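You operate a simulated robot arm through the tools that you are given. There is no shell and no other tool.

You run a simulated robot arm. Do the job below in one go: nothing can be reset, and whatever is moved stays where it is left.

Task
Put two large scoops of oats into the clip jar and lock it.
Fine: free the catch, lift the lid; scoop back; lid down, catch over it. Set down upright: large scoop.
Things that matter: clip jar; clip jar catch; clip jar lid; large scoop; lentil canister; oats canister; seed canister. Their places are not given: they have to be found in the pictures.

The check looks at the end state, three seconds after you hand in, the way a careful person would. Anything else that was tipped, shoved, dropped, spilled or broken makes it a failure. A push-on lid holds only when it is set on centred and level and pressed home; a screw cap is set on level and turned clockwise until tight.

Robot
A 7-joint arm with a two-finger parallel gripper, fixed in place. Base frame: the origin is at the foot of the arm, x ahead of it, y to its left, z up. Units: mm, degrees, N and s.
With the tool pointing down near the work surface it reaches from about 340 to 780 mm from the base axis. Its first joint turns from -166.0 to 166.0 degrees. Payload 3.91 kg.
The tool frame sits at the grasp point between the pads (the TCP): z along the fingers, y along the line on which they close. The tips reach 30 mm beyond it. The gripper opens to 110 mm. The fingers are 20 mm wide and 10 mm thick; the gripper's body (48 by 112 mm) begins 55 mm behind the TCP.
Orientation is that of the tool frame in the base frame, as [roll, pitch, yaw] about the fixed x, y, z axes, in that order (R = Rz(yaw) Ry(pitch) Rx(roll)). With the fingers straight down and closing along the base's y, the tool's x points along the base's -x, its y along +y and its z along -z.

Tools
- The arm moves only by the tool drive_tool. Its arguments are lists of equal length, an entry for each row: "hand": the gripper command, from -1 (shut) to 1 (fully open), values between in proportion; "offset": the shift along the base's x, y, z in mm, a list of three; "rot": the turn, a rotation vector about the base's x, y, z in rad, a list of three. In form: {"hand": [hand, ...], "offset": [[x, y, z], ...], "rot": [[wx, wy, wz], ...]}. A call has 1 to 20 rows; each row is the pose to reach, as a shift and turn from the pose commanded when the call began. Each row takes 0.2 s and may step no farther than 50 mm and 8.6 degrees from the row before; otherwise, or with a gripper value out of range, the whole call is refused. A pose out of reach is approached as far as the arm can. The call stops where the force on the tool passes 70 N (or 10 N more than at its start, if that is more) or the arm is blocked; 0.2 s more then pass. Each finger travels about 153 mm/s and halts on what it meets, pressing with about 34 N; the grip force reading is that of the motor and also rises with nothing between the fingers. The clock runs only during rows and for 0.2 s after the last one: add rows that repeat a pose to give the fingers time. The reply holds the time, the measured pose of the TCP, the force on the tool along the base axes, the opening and the grip force, in the units named above and with some noise, with the torque about the TCP (base axes, N m) and any sound that the robot's microphone picked up, and new pictures: "show" is both (left out), scene, wrist or none.
- Cameras (640 x 400 px; columns grow to the right, rows downward): "scene" is fixed at [219.9, 497.9, 1563.8]; the picture's right is [-0.38, -0.92, 0.00], its down [-0.91, 0.37, -0.17] and it looks along [0.15, -0.06, -0.99] (base axes); focal length 290 px, centre (320, 200). "wrist" rides on the gripper at [77, 7, -114] in the tool frame; the picture's right is [-0.09, 1.00, 0.00], its down [-0.80, -0.07, -0.59] and it looks along [-0.59, -0.05, 0.80] (tool axes); focal length 270 px, centre (320, 200).
- move_column(by): slides the trunk up (or, below 0, down) by that many mm; the arm rides with it, the base frame stays. It gives what a move gives, with no picture.
- pixel_to_xyz(camera, pixels): for up to 12 pixels [column, row] of the newest picture of that camera ("zoom" is the newest enlarged one), the place [x, y, z] in the base frame of the surface seen there, good to about 2 mm. The clock stands still meanwhile.
- zoom(camera, box): a new picture of the part [left, top, right, bottom] of that camera's present view, enlarged. The clock stands still meanwhile.
- job_done(): hands the job in; it is judged then, once.

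Leave the gripper open and the arm clear of the work at the hand-in unless told otherwise.

The tools are called after "Call:" as a command line: name --argument value ..., lists and objects as JSON in quotes. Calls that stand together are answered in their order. drive_tool: Moves the arm, as the interface text tells. Its arguments: {"type":"object","properties":{"hand":{"type":"array"},"offset":{"type":"array"},"rot":{"type":"array"},"show":{"type":"string","enum":["both","scene","wrist","none"]}},"required":["hand","offset","rot"]} The other tools are called the same way: move_column (by) slides the trunk up or down; pixel_to_xyz (camera, pixels) gives the place of the surface under pixels of a picture; zoom (camera, box) takes an enlarged picture of a part of a camera's view; job_done () hands the job in.

At the start:

```text
time_s: 0.0
eef_pos: [199.1, 361.0, 1277.8]
tool_rot: [180.0, -0.1, 179.9]
force: [-0.5, 0.1, -1.2]
wrist_torque: [0.01, 0.02, 0.0]
grip_width: 110.1
finger_force: 0.0
trunk travel left (down, up): [-550.0, 60.0]
```

scene: 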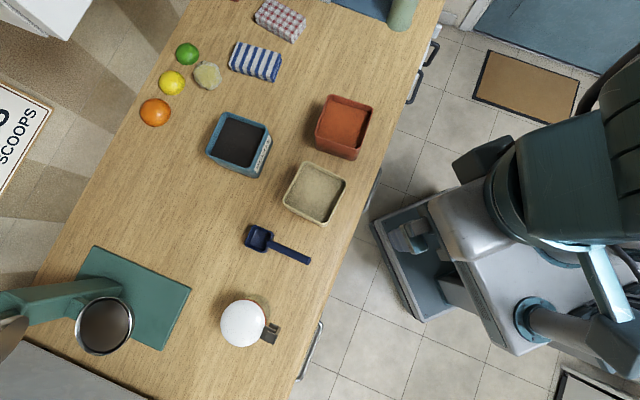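
wrist: 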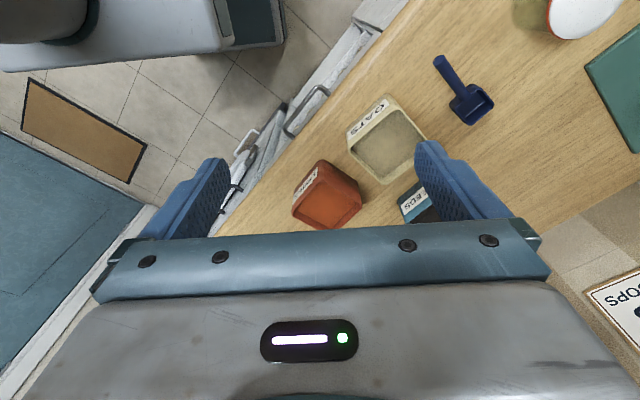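

I see a bench with three open canisters (terracotta, cream with "OATS", teal with "SEEDS"), a blue scoop near (260,240), and a white-lidded jar near (243,323) with a clip. I'll zoom in for details first.

Call:
zoom --camera "scene" --box '[190, 270, 310, 360]'

Call:
zoom --camera "scene" --box '[230, 150, 370, 280]'

Call:
zoom --camera "scene" --box '[0, 70, 80, 200]'

Call:
pixel_to_xyz --camera "scene" --pixels '[[243, 323], [270, 333], [260, 238], [305, 261], [315, 192], [285, 207], [346, 175], [328, 226], [298, 164], [220, 260], [340, 125], [238, 143]]'

```text
4.44 times, centred on (250, 315) of scene
```

zoom: 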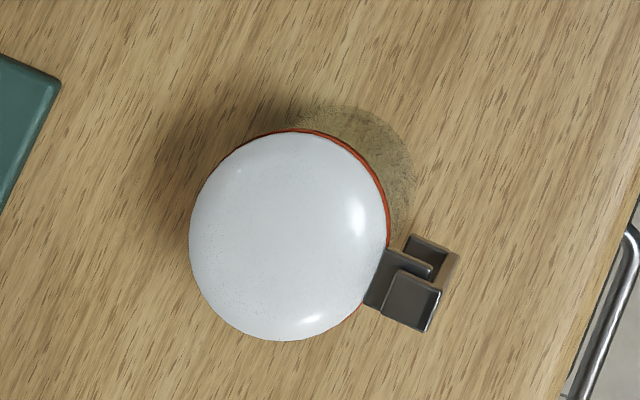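

```text
3.08 times, centred on (300, 215) of scene
```

zoom: 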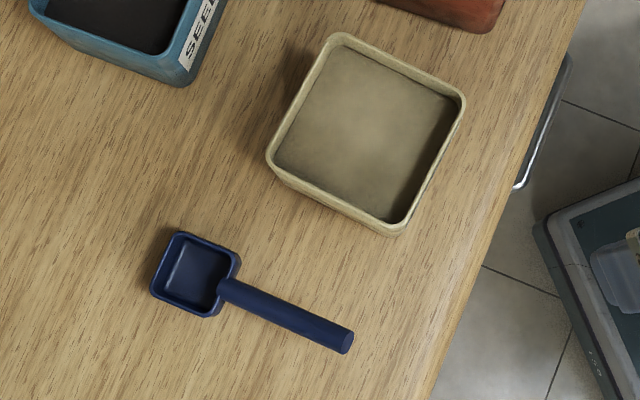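

```text
3.08 times, centred on (40, 135) of scene
```

zoom: 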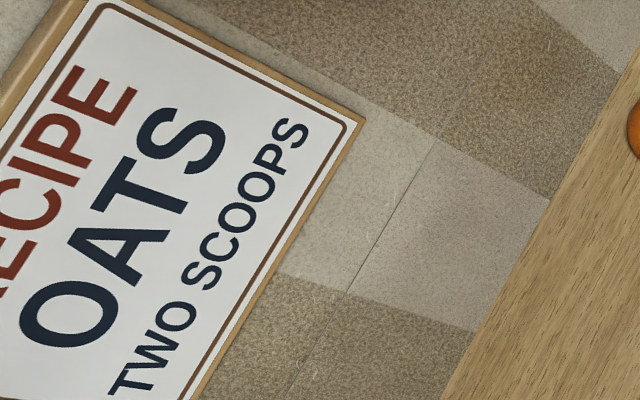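

```text
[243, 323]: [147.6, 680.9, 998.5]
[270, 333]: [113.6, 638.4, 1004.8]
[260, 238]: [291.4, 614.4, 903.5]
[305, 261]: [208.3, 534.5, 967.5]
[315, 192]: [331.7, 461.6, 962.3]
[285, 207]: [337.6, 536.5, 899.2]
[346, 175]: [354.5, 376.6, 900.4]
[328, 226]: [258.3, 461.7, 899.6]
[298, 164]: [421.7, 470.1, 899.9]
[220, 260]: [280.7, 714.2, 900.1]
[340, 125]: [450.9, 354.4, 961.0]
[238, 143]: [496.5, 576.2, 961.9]
```

The oats canister rim is near z≈960 at (332,462). The scoop is at about (291,614), with its handle end at (208,534,967). The jar lid top is about (148,681,998), with the catch on the robot side near (114,638). I'll bring the wrist camera over to look at the jar and catch from the robot's side.

Call:
drive_tool --hand '[1, 1, 1, 1, 1, 1, 1]' --offset '[[-18, 33, -14], [-36, 65, -28], [-54, 98, -42], [-71, 131, -56], [-89, 164, -70], [-107, 196, -84], [-125, 229, -98]]' --rot '[[0, 0, 0.13], [0, 0, 0.26], [0, 0, 0.39], [0, 0, 0.52], [0, 0, 0.65], [0, 0, 0.78], [0, 0, 0.89]]'

```text
time_s: 1.6
eef_pos: [74.4, 591.9, 1178.5]
tool_rot: [179.9, 0.0, -128.9]
force: [0.0, -0.5, 0.8]
wrist_torque: [-0.03, 0.0, -0.02]
grip_width: 110.0
finger_force: 0.1
trunk travel left (down, up): [-550.0, 60.0]
```

scene: 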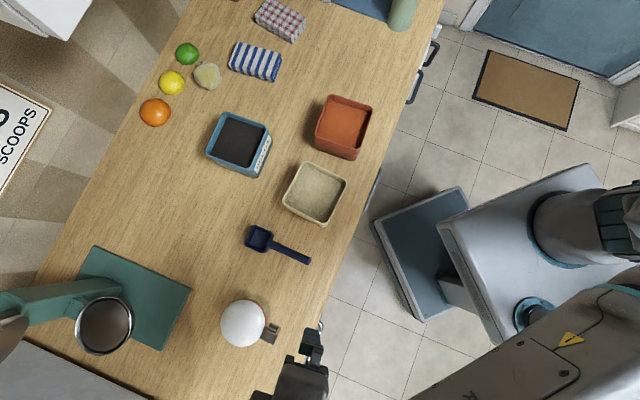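
wrist: 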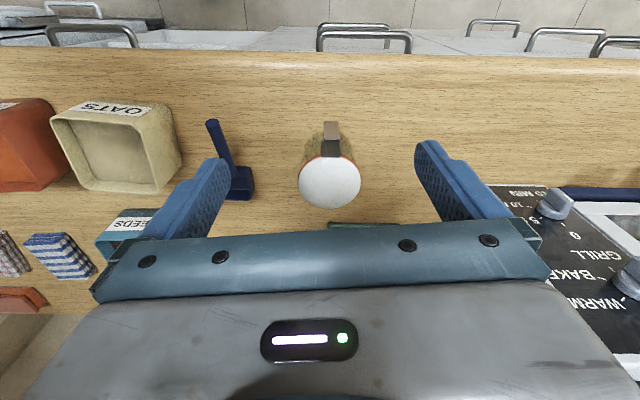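

The jar shows up at (330,180) in the wrist view, with the catch at its top at (331,138). I'll zoom in on it.

Call:
zoom --camera "wrist" --box '[270, 105, 390, 215]'

Call:
zoom --camera "wrist" --box '[190, 105, 270, 215]'

Call:
zoom --camera "scene" --box '[210, 290, 300, 350]'

```text
3.64 times, centred on (330, 160) of wrist
```

zoom: 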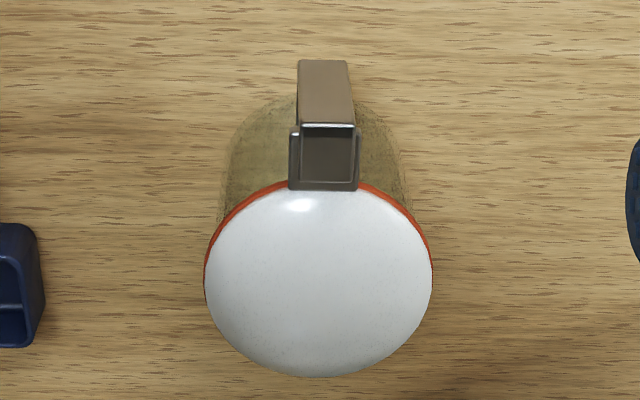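

```text
3.64 times, centred on (230, 160) of wrist
```

zoom: 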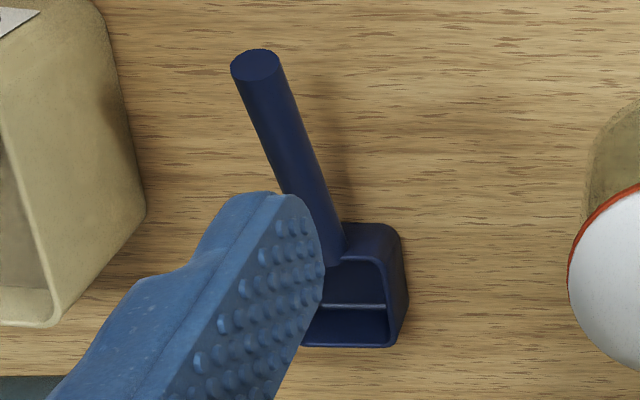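

```text
6.67 times, centred on (255, 320) of scene
```

zoom: 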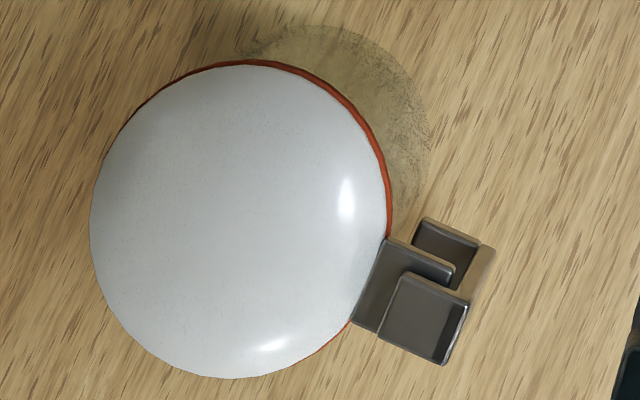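

Next I'll probe catch and lid points in the newest zoom (the scene close-up).

Call:
pixel_to_xyz --camera "zoom" --pixels '[[430, 315], [445, 350], [380, 285], [430, 265], [445, 240], [480, 270], [360, 320], [240, 220], [100, 220], [240, 70], [375, 200], [230, 372]]'

Call:
pixel_to_xyz --camera "wrist" --pixels '[[331, 125], [331, 135], [331, 137], [331, 147], [331, 155], [331, 158], [330, 182], [302, 175], [358, 175], [330, 205], [318, 132], [344, 140]]'

```text
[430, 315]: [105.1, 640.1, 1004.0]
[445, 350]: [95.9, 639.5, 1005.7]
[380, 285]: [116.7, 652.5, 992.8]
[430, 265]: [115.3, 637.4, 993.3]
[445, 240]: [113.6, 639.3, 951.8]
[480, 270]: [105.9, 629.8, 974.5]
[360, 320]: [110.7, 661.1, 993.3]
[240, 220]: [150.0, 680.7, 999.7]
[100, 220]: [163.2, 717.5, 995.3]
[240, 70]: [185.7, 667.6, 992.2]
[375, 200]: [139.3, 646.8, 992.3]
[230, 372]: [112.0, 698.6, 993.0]
```

```text
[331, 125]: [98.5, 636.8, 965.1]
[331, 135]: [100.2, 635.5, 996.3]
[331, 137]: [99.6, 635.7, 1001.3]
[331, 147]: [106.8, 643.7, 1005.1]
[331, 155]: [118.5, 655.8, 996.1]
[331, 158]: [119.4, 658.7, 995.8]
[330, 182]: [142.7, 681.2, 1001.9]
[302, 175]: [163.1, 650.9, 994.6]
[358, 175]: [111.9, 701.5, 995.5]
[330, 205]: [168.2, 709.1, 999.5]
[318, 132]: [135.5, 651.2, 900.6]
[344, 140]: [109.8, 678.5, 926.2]
```

The lid centre is about (149,682) with radius about 40 mm. The catch lever stands at about (105,640), from z≈950 to 1005. I want a lower, tilted look at it to understand the mechanism.

Call:
drive_tool --hand '[1, 1, 1, 1, 1, 1]' --offset '[[-6, -6, -30], [-12, -12, -60], [-18, -18, -90], [-24, -24, -120], [-28, -30, -150], [-32, -36, -176]]' --rot '[[0.08, -0.064, 0], [0.16, -0.128, 0], [0.24, -0.192, 0], [0.32, -0.256, 0], [0.4, -0.32, 0], [0.476, -0.384, 0]]' --show "wrist"

```text
time_s: 3.0
eef_pos: [41.1, 554.3, 1001.8]
tool_rot: [179.9, 35.0, -128.9]
force: [0.1, 1.0, -0.4]
wrist_torque: [0.01, -0.03, 0.01]
grip_width: 110.1
finger_force: 0.1
trunk travel left (down, up): [-550.0, 60.0]
```

wrist: 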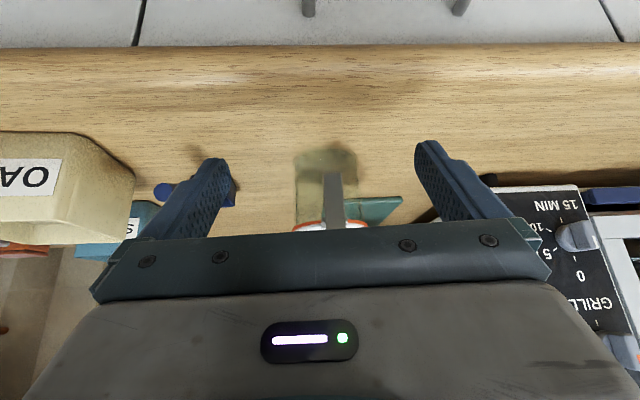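

Call:
zoom --camera "wrist" --box '[270, 130, 390, 240]'

```text
3.64 times, centred on (330, 185) of wrist
```

zoom: 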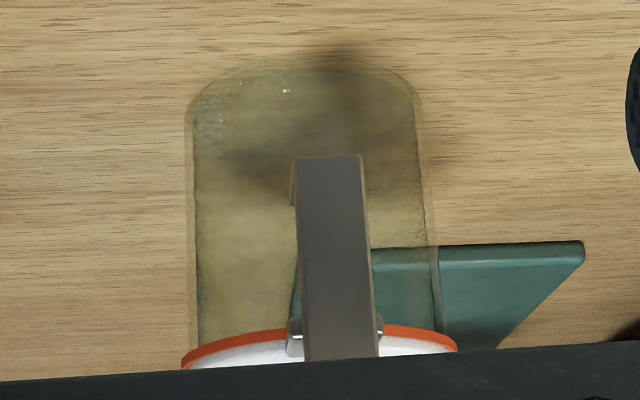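

The jar is transparent and looks empty. The lever is a flat vertical plate with pins at lid level. I'll swing the camera round to a side view of the catch, keeping the tilt and clearing the scoop handle.

Call:
drive_tool --hand '[1, 1, 1, 1, 1, 1, 1, 1, 1, 1, 1, 1]' --offset '[[0, -10, 25], [10, -20, 45], [30, -25, 45], [48, -25, 45], [66, -25, 45], [84, -25, 45], [100, -25, 45], [116, -22, 45], [130, -18, 45], [144, -14, 42], [160, -10, 40], [160, -10, 40]]' --rot '[[0, 0, 0.1], [0, 0, 0.24], [0, 0, 0.38], [0, 0, 0.52], [0, 0, 0.66], [0, 0, 0.8], [0, 0, 0.94], [0, 0, 1.08], [0, 0, 1.2], [0, 0, 1.33], [0, 0, 1.466], [0, 0, 1.466]]'

```text
time_s: 5.6
eef_pos: [202.0, 544.5, 1043.1]
tool_rot: [179.9, 35.0, -45.0]
force: [-0.6, 0.0, -0.2]
wrist_torque: [-0.02, 0.03, -0.01]
grip_width: 110.1
finger_force: 0.0
trunk travel left (down, up): [-550.0, 60.0]
```

scene: 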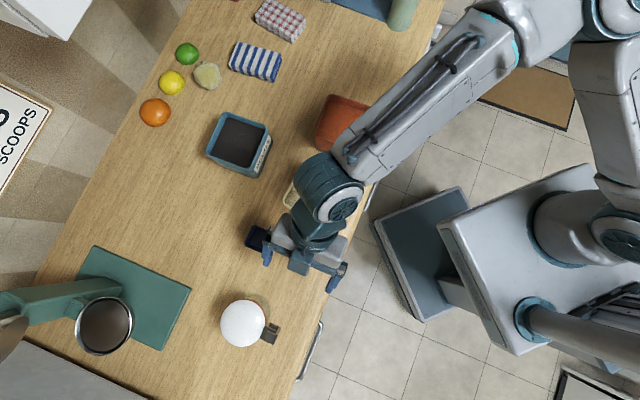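
wrist: 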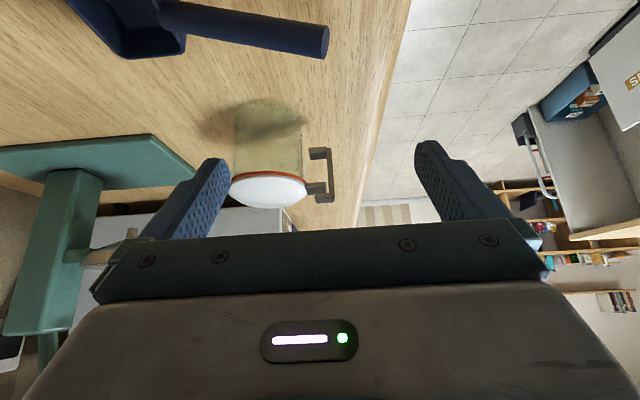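

Call:
zoom --camera "wrist" --box '[215, 85, 355, 220]'

Call:
zoom --camera "wrist" --box '[285, 135, 345, 215]'

```text
2.96 times, centred on (285, 152) of wrist
```

zoom: 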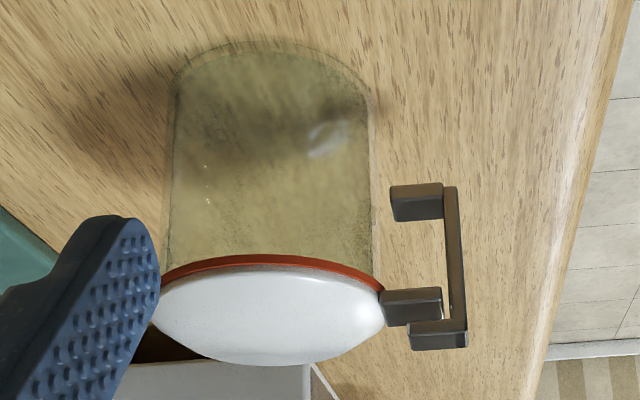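

```text
5.00 times, centred on (315, 175) of wrist
```

zoom: 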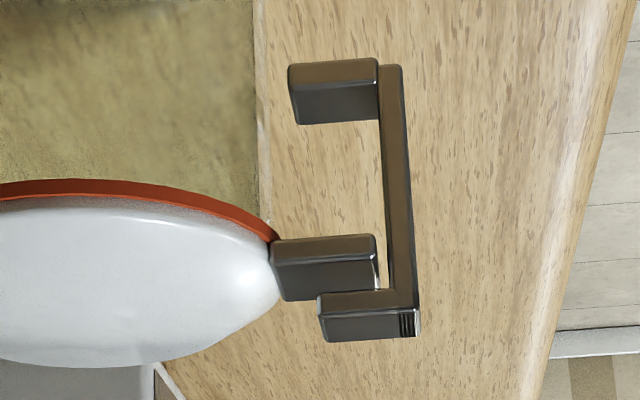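

Upside down in this view, the catch is a C-shaped clip. It has a block at the bottom by the jar wall, a vertical plate, and a top hook over a tab that sticks out from the lid. I'll measure it.

Call:
pixel_to_xyz --camera "zoom" --pixels '[[295, 75], [300, 115], [370, 75], [372, 112], [393, 75], [395, 180], [400, 285], [330, 300], [325, 335], [408, 325], [285, 250], [370, 245]]'

Call:
pixel_to_xyz --camera "wrist" --pixels '[[236, 130], [299, 130], [268, 105], [250, 150], [268, 185], [233, 185], [305, 185], [268, 203]]'

```text
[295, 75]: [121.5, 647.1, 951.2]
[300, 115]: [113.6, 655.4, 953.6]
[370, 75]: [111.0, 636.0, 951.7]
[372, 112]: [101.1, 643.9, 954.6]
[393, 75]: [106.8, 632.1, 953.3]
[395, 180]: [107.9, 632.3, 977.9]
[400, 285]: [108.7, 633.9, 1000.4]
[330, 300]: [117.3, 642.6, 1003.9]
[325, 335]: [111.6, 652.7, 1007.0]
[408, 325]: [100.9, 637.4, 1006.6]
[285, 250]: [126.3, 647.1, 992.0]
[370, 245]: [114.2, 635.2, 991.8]
```

```text
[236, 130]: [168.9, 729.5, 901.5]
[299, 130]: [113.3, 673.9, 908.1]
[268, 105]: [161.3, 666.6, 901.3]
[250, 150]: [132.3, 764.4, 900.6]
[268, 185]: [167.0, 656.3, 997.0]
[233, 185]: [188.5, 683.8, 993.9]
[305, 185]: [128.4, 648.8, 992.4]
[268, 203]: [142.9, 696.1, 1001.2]
```

The lid is a separate disc with a tab, and I see no hinge at the back. The catch pivots at its lower block on the jar wall, and its hook sits over the lid tab. Next I'll measure table free space and the canister geometry from the scene view, then move to look at the scoop and canister.

Call:
pixel_to_xyz --camera "scene" --pixels '[[200, 300], [170, 375], [230, 380], [200, 220], [300, 360], [210, 200], [225, 260], [200, 260], [330, 275], [280, 385], [345, 260], [150, 230]]'

Call:
drive_tool --hand '[1, 1, 1, 1, 1, 1, 1, 1, 1, 1]' --offset '[[5, -15, 40], [10, -30, 80], [15, -45, 120], [20, -60, 160], [20, -65, 180], [20, -65, 180], [20, -65, 180], [20, -65, 180], [20, -65, 180], [20, -65, 180]]' --rot '[[0, 0, -0.14], [0, 0, -0.28], [0, 0, -0.42], [0, 0, -0.56], [0, 0, -0.7], [0, 0, -0.84], [0, 0, -0.98], [0, 0, -1.1], [0, 0, -1.22], [0, 0, -1.22]]'

```text
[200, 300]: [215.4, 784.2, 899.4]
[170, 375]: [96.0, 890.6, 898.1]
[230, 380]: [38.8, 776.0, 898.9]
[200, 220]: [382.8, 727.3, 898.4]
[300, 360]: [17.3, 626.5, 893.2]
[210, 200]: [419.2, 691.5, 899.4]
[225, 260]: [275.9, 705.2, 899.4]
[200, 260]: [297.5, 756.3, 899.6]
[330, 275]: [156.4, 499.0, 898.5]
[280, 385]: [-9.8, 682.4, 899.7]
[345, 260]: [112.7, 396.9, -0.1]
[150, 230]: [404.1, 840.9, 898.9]
```

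```text
time_s: 7.8
eef_pos: [221.7, 478.6, 1223.6]
tool_rot: [179.9, 35.0, -115.0]
force: [1.0, 0.6, 0.4]
wrist_torque: [-0.03, 0.0, -0.01]
grip_width: 110.0
finger_force: 0.1
trunk travel left (down, up): [-550.0, 60.0]
```

scene: 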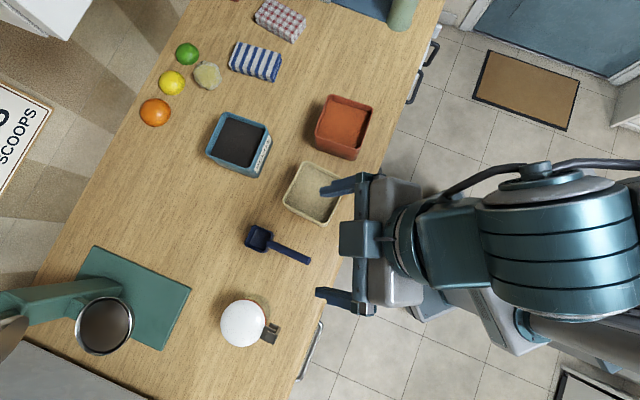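
wrist: 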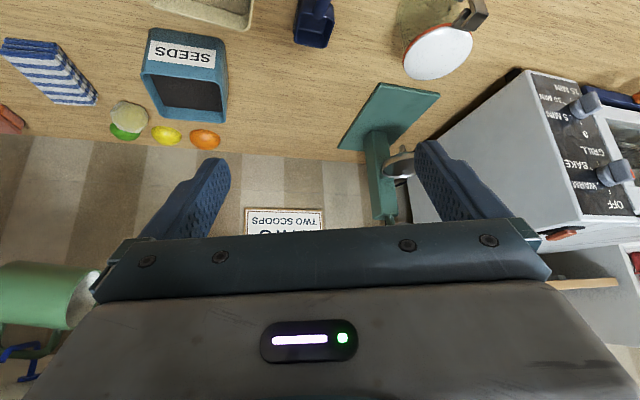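

I'll level the tool to look down at the scoop and oats canister together.

Call:
drive_tool --hand '[1, 1, 1, 1, 1, 1]' --offset '[[-3, -12, -12], [-6, -24, -24], [-9, -36, -36], [-12, -48, -48], [-15, -60, -60], [-18, -72, -73]]' --rot '[[-0.092, 0.043, 0], [-0.184, 0.086, 0], [-0.276, 0.129, 0], [-0.369, 0.171, 0], [-0.461, 0.214, 0], [-0.553, 0.257, 0]]'

```text
time_s: 9.2
eef_pos: [202.7, 406.9, 1150.8]
tool_rot: [179.9, 0.0, -114.9]
force: [-0.1, -0.1, 0.3]
wrist_torque: [-0.01, -0.01, -0.06]
grip_width: 109.9
finger_force: 0.1
trunk travel left (down, up): [-550.0, 60.0]
```

scene: 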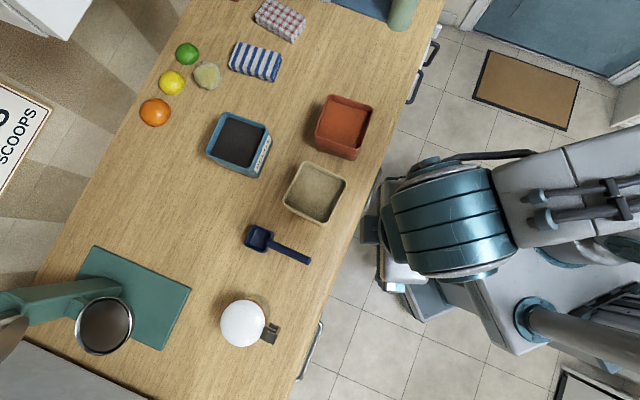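
wrist: 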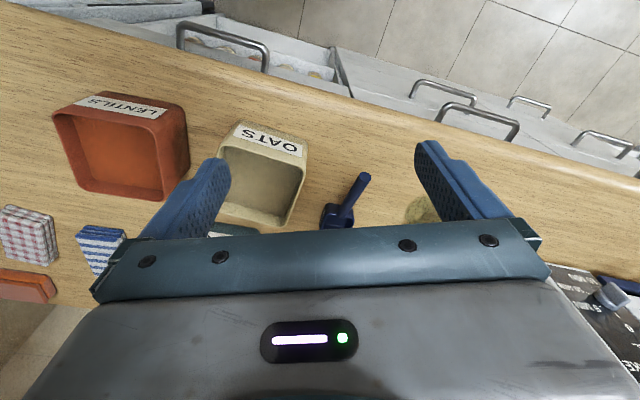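

Call:
zoom --camera "wrist" --box '[200, 110, 390, 240]'

Call:
zoom --camera "wrist" --box '[305, 160, 385, 240]'

Call:
pixel_to_xyz --camera "zoom" --pixels '[[455, 115], [480, 125], [440, 180], [330, 260], [370, 290], [130, 375], [300, 380], [180, 350], [250, 380], [200, 390], [140, 355], [350, 330]]'

Call:
zoom --camera "scene" --box '[240, 215, 320, 275]'

Call:
pixel_to_xyz --camera "zoom" --pixels '[[60, 180], [130, 90], [240, 130], [180, 245], [150, 160], [135, 130], [190, 205], [260, 195], [400, 250], [540, 340], [550, 370], [320, 215]]'

```text
3.08 times, centred on (295, 175) of wrist
```

zoom: 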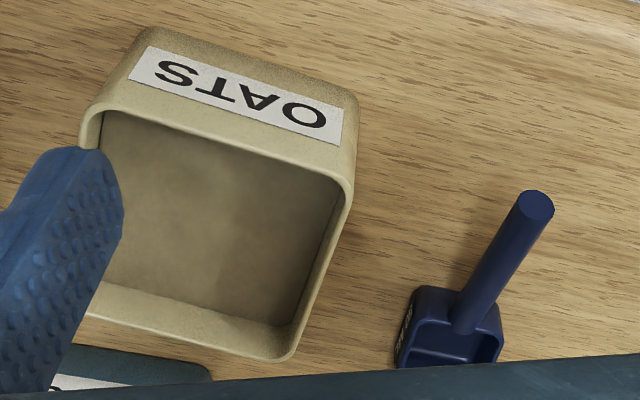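

```text
5.00 times, centred on (345, 200) of wrist
```

zoom: 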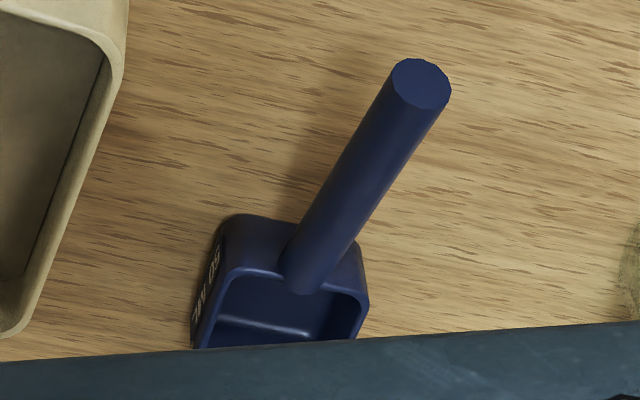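

```text
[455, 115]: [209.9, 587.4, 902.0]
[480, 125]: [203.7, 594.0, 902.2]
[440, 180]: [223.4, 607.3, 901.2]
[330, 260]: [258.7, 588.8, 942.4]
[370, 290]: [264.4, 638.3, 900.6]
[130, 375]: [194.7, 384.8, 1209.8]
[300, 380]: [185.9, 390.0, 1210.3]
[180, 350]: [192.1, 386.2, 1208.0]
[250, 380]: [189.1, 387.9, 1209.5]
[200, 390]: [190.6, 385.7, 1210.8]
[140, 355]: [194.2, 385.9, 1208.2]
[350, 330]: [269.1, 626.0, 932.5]
```

```text
6.67 times, centred on (280, 245) of scene
```

zoom: 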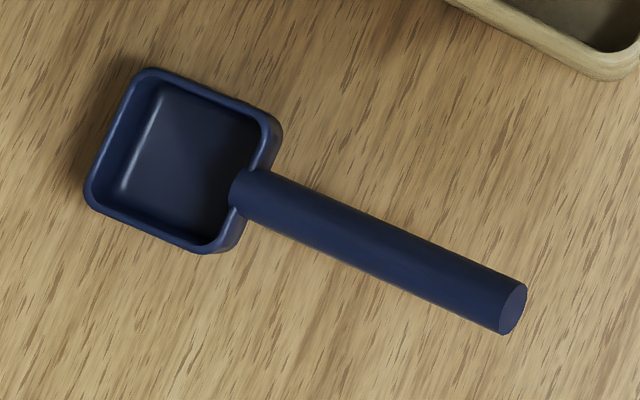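

```text
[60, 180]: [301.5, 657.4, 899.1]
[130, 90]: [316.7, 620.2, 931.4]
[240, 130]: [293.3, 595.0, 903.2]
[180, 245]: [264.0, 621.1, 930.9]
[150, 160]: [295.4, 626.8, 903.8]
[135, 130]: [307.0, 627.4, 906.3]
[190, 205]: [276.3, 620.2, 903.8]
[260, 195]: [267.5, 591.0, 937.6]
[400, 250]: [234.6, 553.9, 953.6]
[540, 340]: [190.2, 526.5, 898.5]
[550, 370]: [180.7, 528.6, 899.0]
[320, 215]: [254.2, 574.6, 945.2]
```

The scoop side seems to carry a text marking. The oats surface came out near z≈962, so I need rim heights and exact corners. I'll zoom the scene onto the canister and query.

Call:
zoom --camera "scene" --box '[270, 150, 360, 235]'

Call:
pixel_to_xyz --camera "zoom" --pixels '[[225, 90], [535, 180], [400, 500], [105, 365], [330, 280], [260, 140], [480, 190], [390, 440], [170, 330], [300, 230], [420, 300], [240, 320]]'

Call:
zoom --camera "wrist" --box '[340, 195, 365, 235]'

Call:
zoom --camera "wrist" --box '[315, 190, 375, 235]'

```text
4.71 times, centred on (315, 192) of scene
```

zoom: 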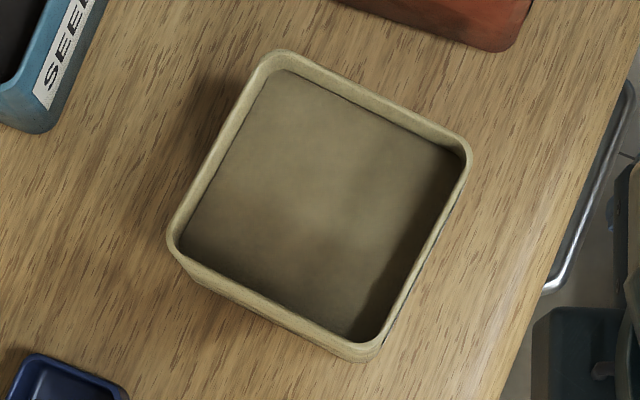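

```text
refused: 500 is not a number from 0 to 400
```

```text
10.00 times, centred on (352, 215) of wrist
```

zoom: 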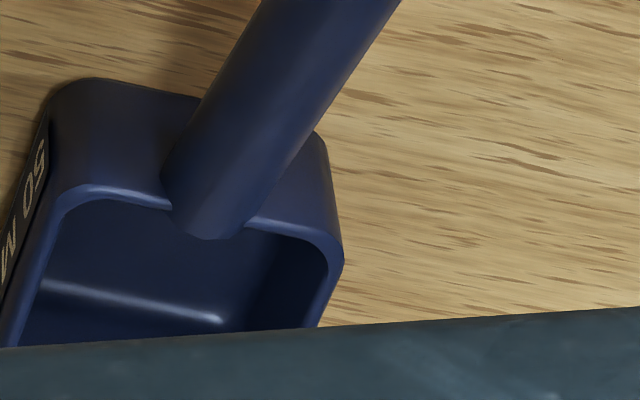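

```text
8.89 times, centred on (345, 212) of wrist
```

zoom: 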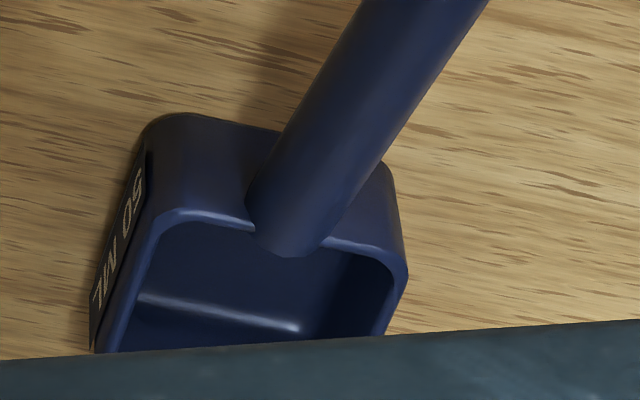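

The scoop reads "50 ML". I'll re-take the canister zoom and query its rim and oats surface.

Call:
zoom --camera "scene" --box '[270, 150, 360, 235]'

Call:
pixel_to_xyz --camera "zoom" --pixels '[[280, 56], [464, 145], [370, 347], [172, 248], [375, 97], [420, 250], [260, 300], [217, 155], [320, 200], [290, 90], [350, 320], [200, 240]]'

Call:
zoom --camera "scene" --box '[240, 215, 320, 275]'

Call:
pixel_to_xyz --camera "zoom" --pixels '[[148, 73], [276, 125], [208, 250], [88, 195], [245, 195], [265, 190], [350, 235], [440, 275], [500, 300], [510, 325], [515, 310], [150, 180]]'

```text
4.71 times, centred on (315, 192) of scene
```

zoom: 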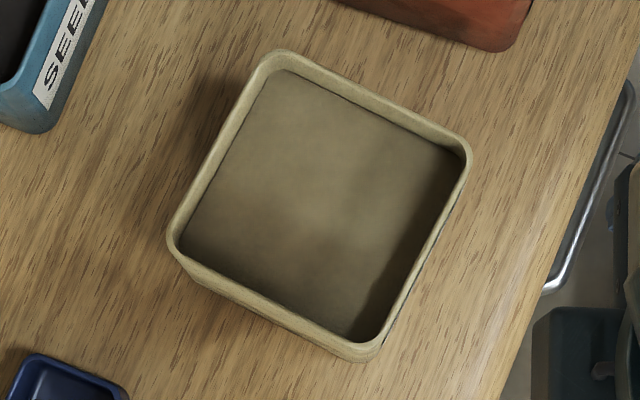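

```text
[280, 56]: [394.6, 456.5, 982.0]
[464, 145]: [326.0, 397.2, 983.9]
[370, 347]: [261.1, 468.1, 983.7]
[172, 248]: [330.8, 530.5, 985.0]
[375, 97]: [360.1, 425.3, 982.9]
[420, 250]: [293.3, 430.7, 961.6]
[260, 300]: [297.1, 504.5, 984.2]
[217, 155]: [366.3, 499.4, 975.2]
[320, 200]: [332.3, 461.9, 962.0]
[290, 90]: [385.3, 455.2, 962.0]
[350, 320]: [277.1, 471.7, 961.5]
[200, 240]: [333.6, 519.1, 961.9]
```

```text
6.67 times, centred on (280, 245) of scene
```

zoom: 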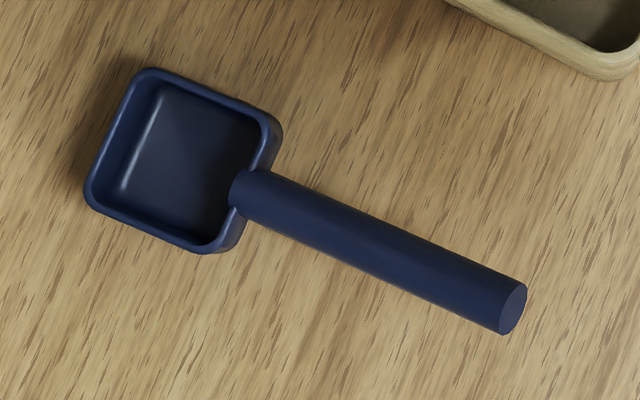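

```text
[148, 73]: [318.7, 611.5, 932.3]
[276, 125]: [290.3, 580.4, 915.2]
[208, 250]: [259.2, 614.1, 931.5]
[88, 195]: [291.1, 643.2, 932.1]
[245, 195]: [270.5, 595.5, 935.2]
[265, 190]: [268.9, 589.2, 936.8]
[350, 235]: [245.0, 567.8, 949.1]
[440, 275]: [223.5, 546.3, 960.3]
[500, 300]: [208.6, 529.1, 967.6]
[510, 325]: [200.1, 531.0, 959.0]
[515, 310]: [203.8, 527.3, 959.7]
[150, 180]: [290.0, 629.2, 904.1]
```

I've measured these:
- **Canister:** centre (328,463), rim z≈984, oats surface z≈962.
- **Scoop:** cup centre about (289,613), rim z≈932. The handle rises at about 20° toward (205,530,962).

First job is the catch. I'll move with the tool vertical and yawed to 45°, so the fingers straddle the clip, and look from just above it.

Call:
drive_tool --hand '[0, -0.2, -0.2, -0.2, -0.2, -0.2, -0.2, -0.2]' --offset '[[-15, 32, -5], [-30, 64, -10], [-45, 96, -20], [-60, 128, -30], [-75, 160, -40], [-92, 190, -50], [-108, 218, -56], [-108, 218, -56]]' --rot '[[0, 0, -0.05], [0, 0, -0.1], [0, 0, -0.15], [0, 0, -0.2], [0, 0, -0.25], [0, 0, -0.3], [0, 0, -0.351], [0, 0, -0.351]]'

```text
time_s: 11.0
eef_pos: [96.3, 624.5, 1094.2]
tool_rot: [180.0, 0.2, -135.1]
force: [0.2, -0.1, -0.8]
wrist_torque: [0.03, 0.02, 0.02]
grip_width: 44.1
finger_force: 0.0
trunk travel left (down, up): [-550.0, 60.0]
```

scene: 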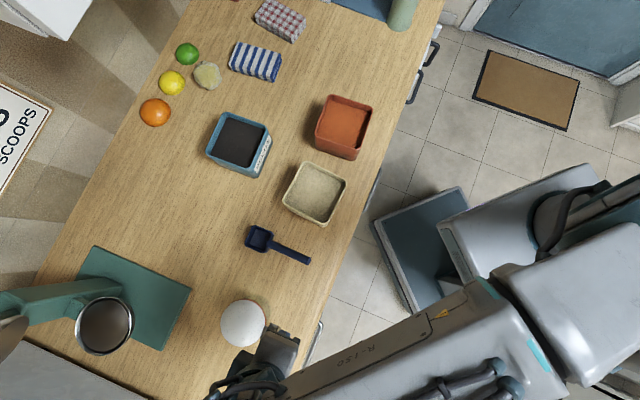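
wrist: 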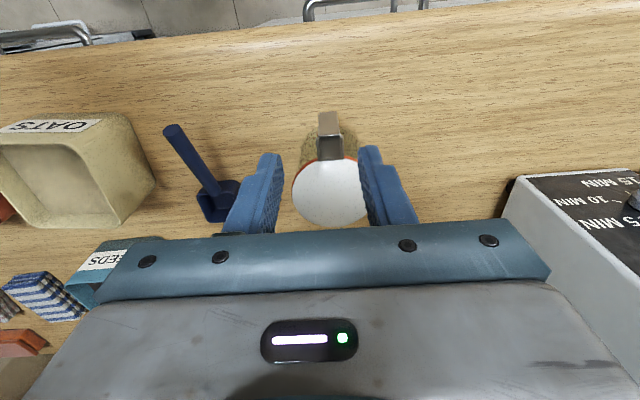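

Call:
zoom --camera "wrist" --box '[280, 95, 380, 235]'

Call:
zoom --camera "wrist" --box '[305, 105, 355, 165]'

Call:
pixel_to_xyz --camera "zoom" --pixels '[[270, 200], [370, 200], [270, 290], [370, 290], [320, 250], [280, 90], [360, 90], [250, 340], [390, 340], [320, 355], [320, 195], [320, 330]]'

```text
2.86 times, centred on (330, 165) of wrist
```

zoom: 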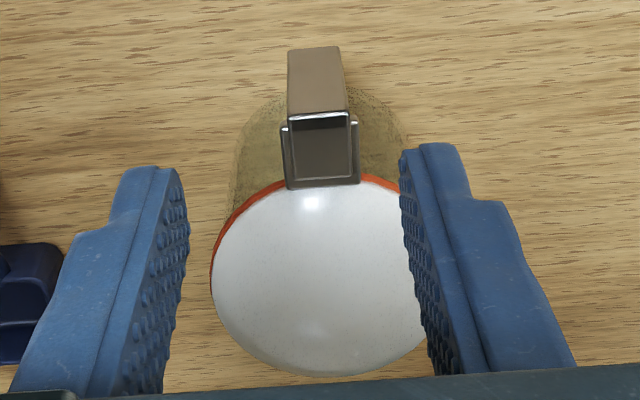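

```text
6.67 times, centred on (330, 135) of wrist
```

zoom: 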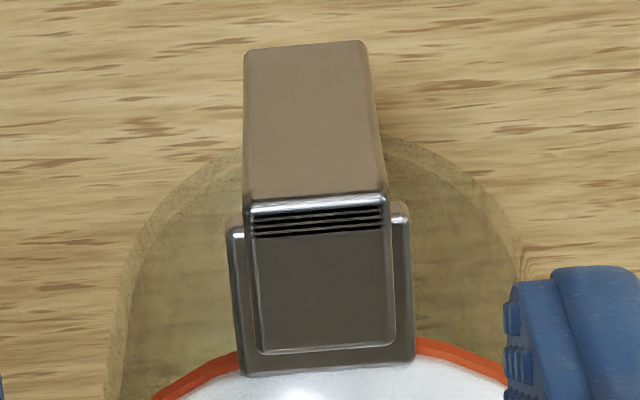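

```text
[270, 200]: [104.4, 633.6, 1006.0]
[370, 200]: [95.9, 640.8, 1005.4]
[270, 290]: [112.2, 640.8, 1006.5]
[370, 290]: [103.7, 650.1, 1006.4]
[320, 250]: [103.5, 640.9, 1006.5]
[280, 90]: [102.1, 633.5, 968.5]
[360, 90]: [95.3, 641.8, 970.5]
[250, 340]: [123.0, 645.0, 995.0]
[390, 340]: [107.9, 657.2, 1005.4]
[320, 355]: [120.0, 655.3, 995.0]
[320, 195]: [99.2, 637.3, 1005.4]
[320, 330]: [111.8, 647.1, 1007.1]
```

The clip's centre line passes (104.5,641.6) at 45°, its top is z≈1006.5, it's about 16 mm wide, and its outer face is at about (99.5,637). The lid tab is wider and ends just inside. I'll lower the open fingers to straddle the clip's outer plate at (97.8,635.3), z≈1000.

Call:
drive_tool --hand '[-0.2, -0.2, -0.2, -0.2, -0.2, -0.2]' --offset '[[1, 6, -25], [1.7, 10.3, -50], [1.7, 10.3, -70], [1.7, 10.3, -85], [1.7, 10.3, -95], [1.7, 10.3, -95]]' --rot '[[0, 0, 0], [0, 0, 0], [0, 0, 0], [0, 0, 0], [0, 0, 0], [0, 0, 0]]'

```text
time_s: 12.4
eef_pos: [97.3, 636.0, 999.1]
tool_rot: [179.9, 0.1, -135.0]
force: [0.3, 0.1, 1.1]
wrist_torque: [-0.03, 0.02, -0.02]
grip_width: 44.1
finger_force: 0.1
trunk travel left (down, up): [-550.0, 60.0]
```

scene: 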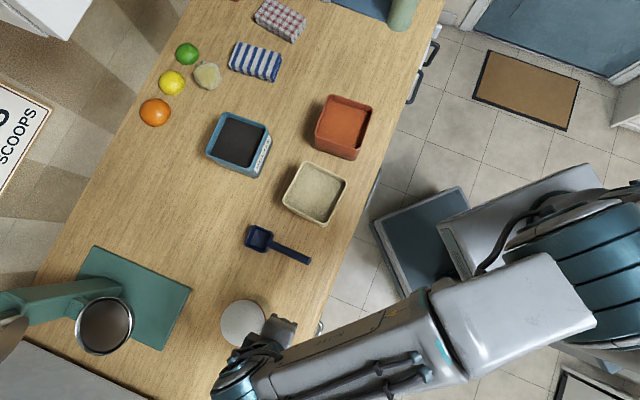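
wrist: 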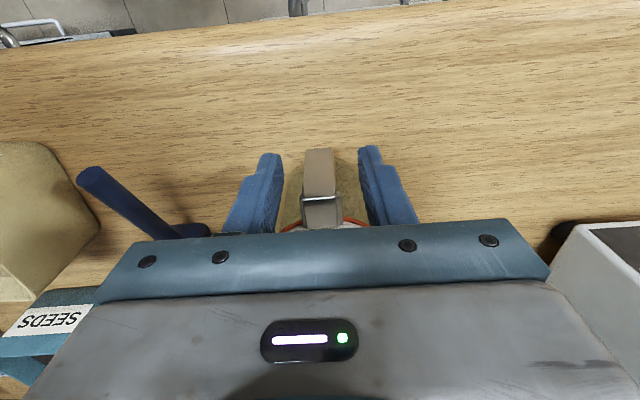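

Call:
zoom --camera "wrist" --box '[230, 130, 410, 240]'

```text
3.56 times, centred on (320, 185) of wrist
```

zoom: 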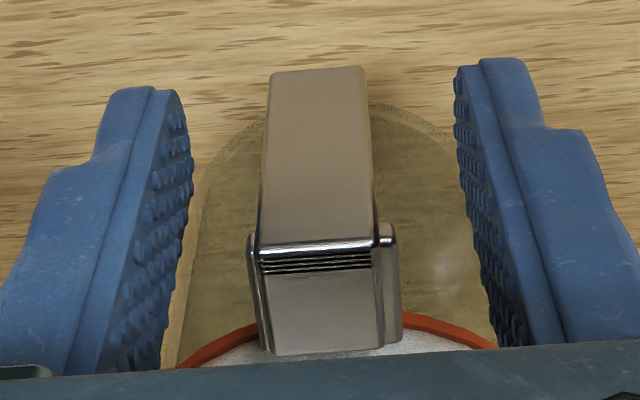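

The clip sits about 1 mm left of the finger midpoint. I'll shift (+0.8,-0.8) and close most of the way, to about 20 mm.

Call:
drive_tool --hand '[-0.4, -0.55, -0.62, -0.62]' --offset '[[0.8, -0.8, 0], [0.8, -0.8, 0], [0.8, -0.8, 0], [0.8, -0.8, 0]]' --rot '[[0, 0, 0], [0, 0, 0], [0, 0, 0], [0, 0, 0]]' --show "wrist"

Call:
zoom --camera "wrist" --box '[270, 130, 370, 240]'

```text
time_s: 13.4
eef_pos: [98.8, 636.0, 998.6]
tool_rot: [179.9, 0.1, -135.0]
force: [-0.7, 0.0, -0.4]
wrist_torque: [-0.02, 0.07, 0.03]
grip_width: 23.3
finger_force: 33.7
trunk travel left (down, up): [-550.0, 60.0]
```

wrist: 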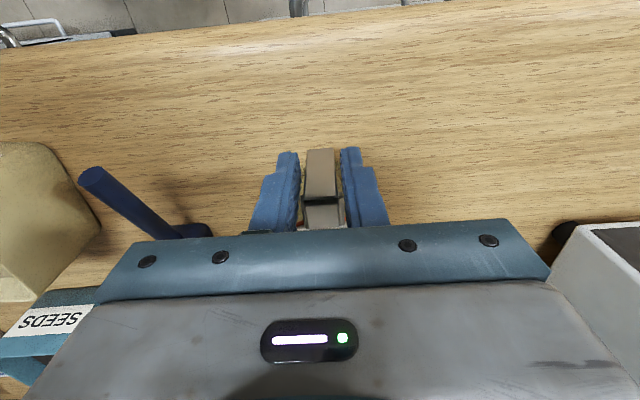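

```text
3.64 times, centred on (320, 185) of wrist
```

zoom: 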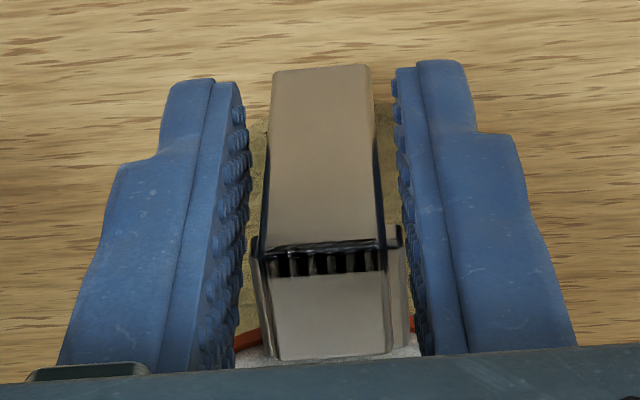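

The grip stopped at 23.3 mm with force, so the fingertips are catching the lid tab's ears, which are wider than the clip. I'll reopen slightly, shift 3.5 mm outward, and close again.

Call:
drive_tool --hand '[-0.4, -0.4, -0.4, -0.55, -0.62, -0.66, -0.66]' --offset '[[0, 0, 0], [-1.2, -1.2, 0], [-2.5, -2.5, 0], [-2.5, -2.5, 0], [-2.5, -2.5, 0], [-2.5, -2.5, 0], [-2.5, -2.5, 0]]' --rot '[[0, 0, 0], [0, 0, 0], [0, 0, 0], [0, 0, 0], [0, 0, 0], [0, 0, 0], [0, 0, 0]]' --show "wrist"

Call:
zoom --camera "wrist" --box '[270, 130, 370, 240]'

```text
time_s: 15.0
eef_pos: [95.5, 632.2, 998.1]
tool_rot: [179.9, 0.1, -135.0]
force: [0.1, -1.0, -0.5]
wrist_torque: [-0.02, -0.01, -0.03]
grip_width: 18.7
finger_force: 0.0
trunk travel left (down, up): [-550.0, 60.0]
```

wrist: 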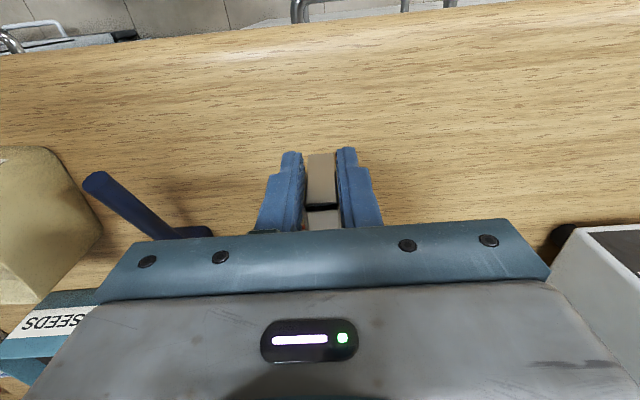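

```text
3.64 times, centred on (320, 185) of wrist
```

zoom: 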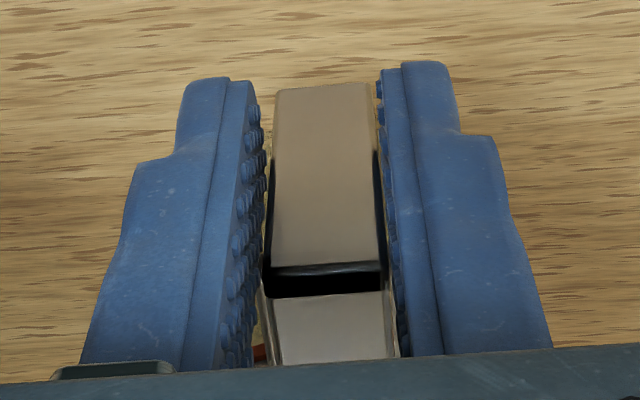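

No contact at 18.7 mm, and the clip is centred between the pads. Now I'll squeeze.

Call:
drive_tool --hand '[-0.7, -0.75, -0.8, -0.8]' --offset '[[0, 0, 0], [0, 0, 0], [0, 0, 0], [0, 0, 0]]' --rot '[[0, 0, 0], [0, 0, 0], [0, 0, 0], [0, 0, 0]]' --show "wrist"

Call:
zoom --camera "wrist" --box '[270, 130, 370, 240]'

```text
time_s: 16.0
eef_pos: [94.8, 632.7, 998.4]
tool_rot: [180.0, 0.2, -134.9]
force: [-0.5, 0.4, 0.6]
wrist_torque: [0.02, -0.03, 0.07]
grip_width: 17.6
finger_force: 34.2
trunk travel left (down, up): [-550.0, 60.0]
```

wrist: 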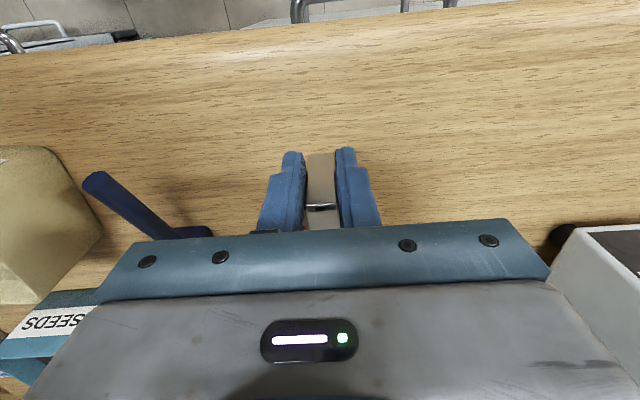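

```text
3.64 times, centred on (320, 185) of wrist
```

zoom: 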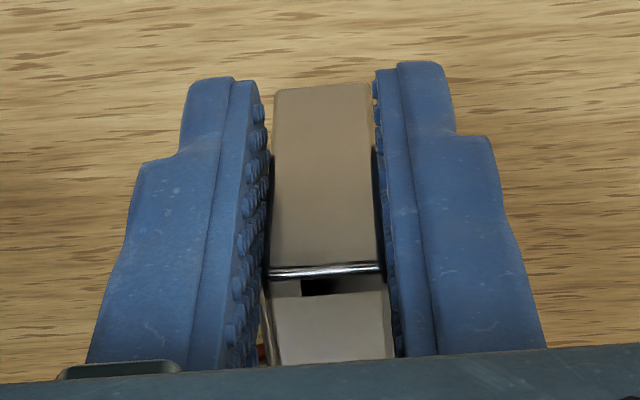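

The clip is gripped at 17.6 mm. I'll try a gentle 4° outward swing about its assumed lower hinge and read the force.

Call:
drive_tool --hand '[-0.8, -0.8, -0.8, -0.8]' --offset '[[-1.0, -1.0, -0.6], [-2.1, -2.1, -1.7], [-2.1, -2.1, -1.7], [-2.1, -2.1, -1.7]]' --rot '[[0.022, -0.022, 0], [0.049, -0.049, 0], [0.049, -0.049, 0], [0.049, -0.049, 0]]'

Call:
zoom --camera "wrist" --box '[250, 120, 390, 240]'

Call:
zoom --camera "scene" --box '[200, 280, 310, 360]'

```text
time_s: 17.0
eef_pos: [92.5, 630.0, 996.2]
tool_rot: [180.0, 4.0, -135.0]
force: [0.4, -1.4, -0.3]
wrist_torque: [-0.13, 0.03, -0.05]
grip_width: 17.4
finger_force: 34.2
trunk travel left (down, up): [-550.0, 60.0]
```

scene: 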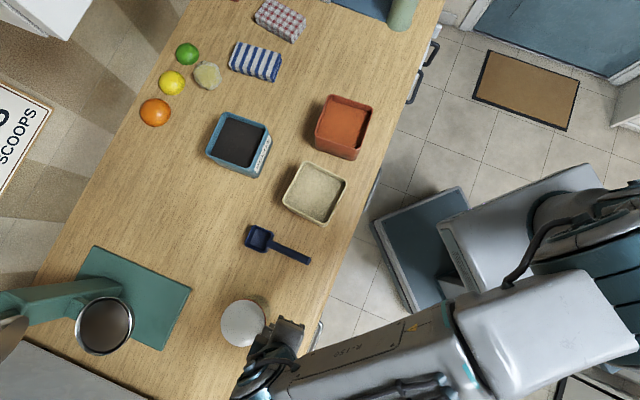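
wrist: 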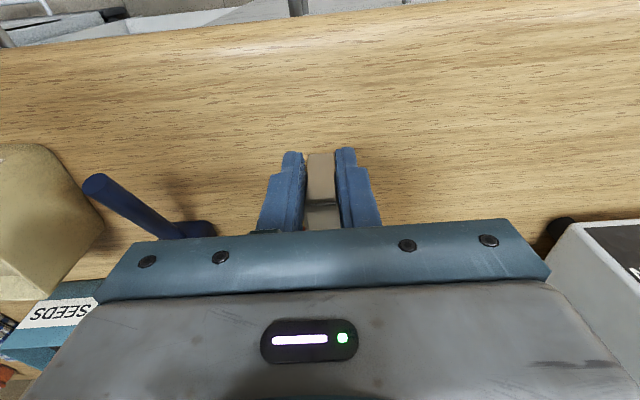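

```text
3.33 times, centred on (320, 180) of wrist
```

zoom: 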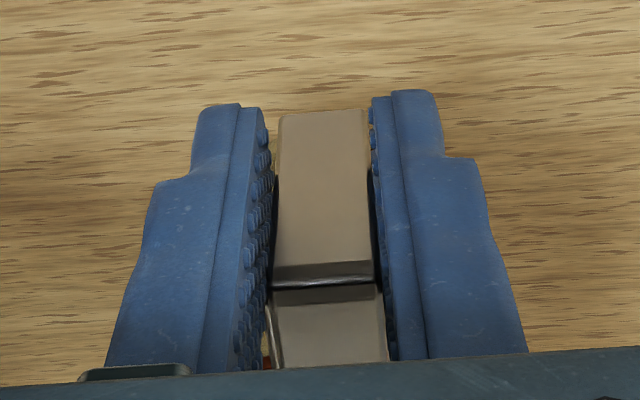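

```text
5.00 times, centred on (255, 320) of scene
```

zoom: 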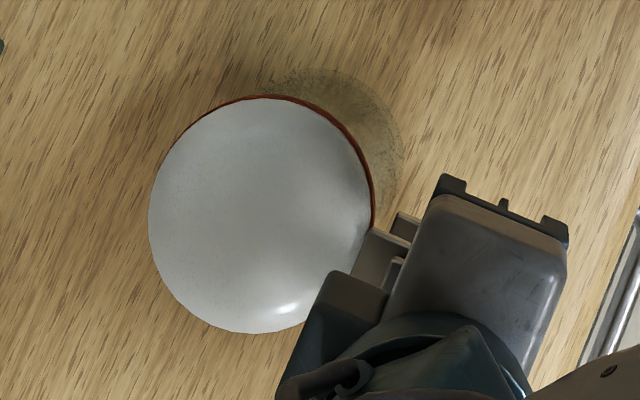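

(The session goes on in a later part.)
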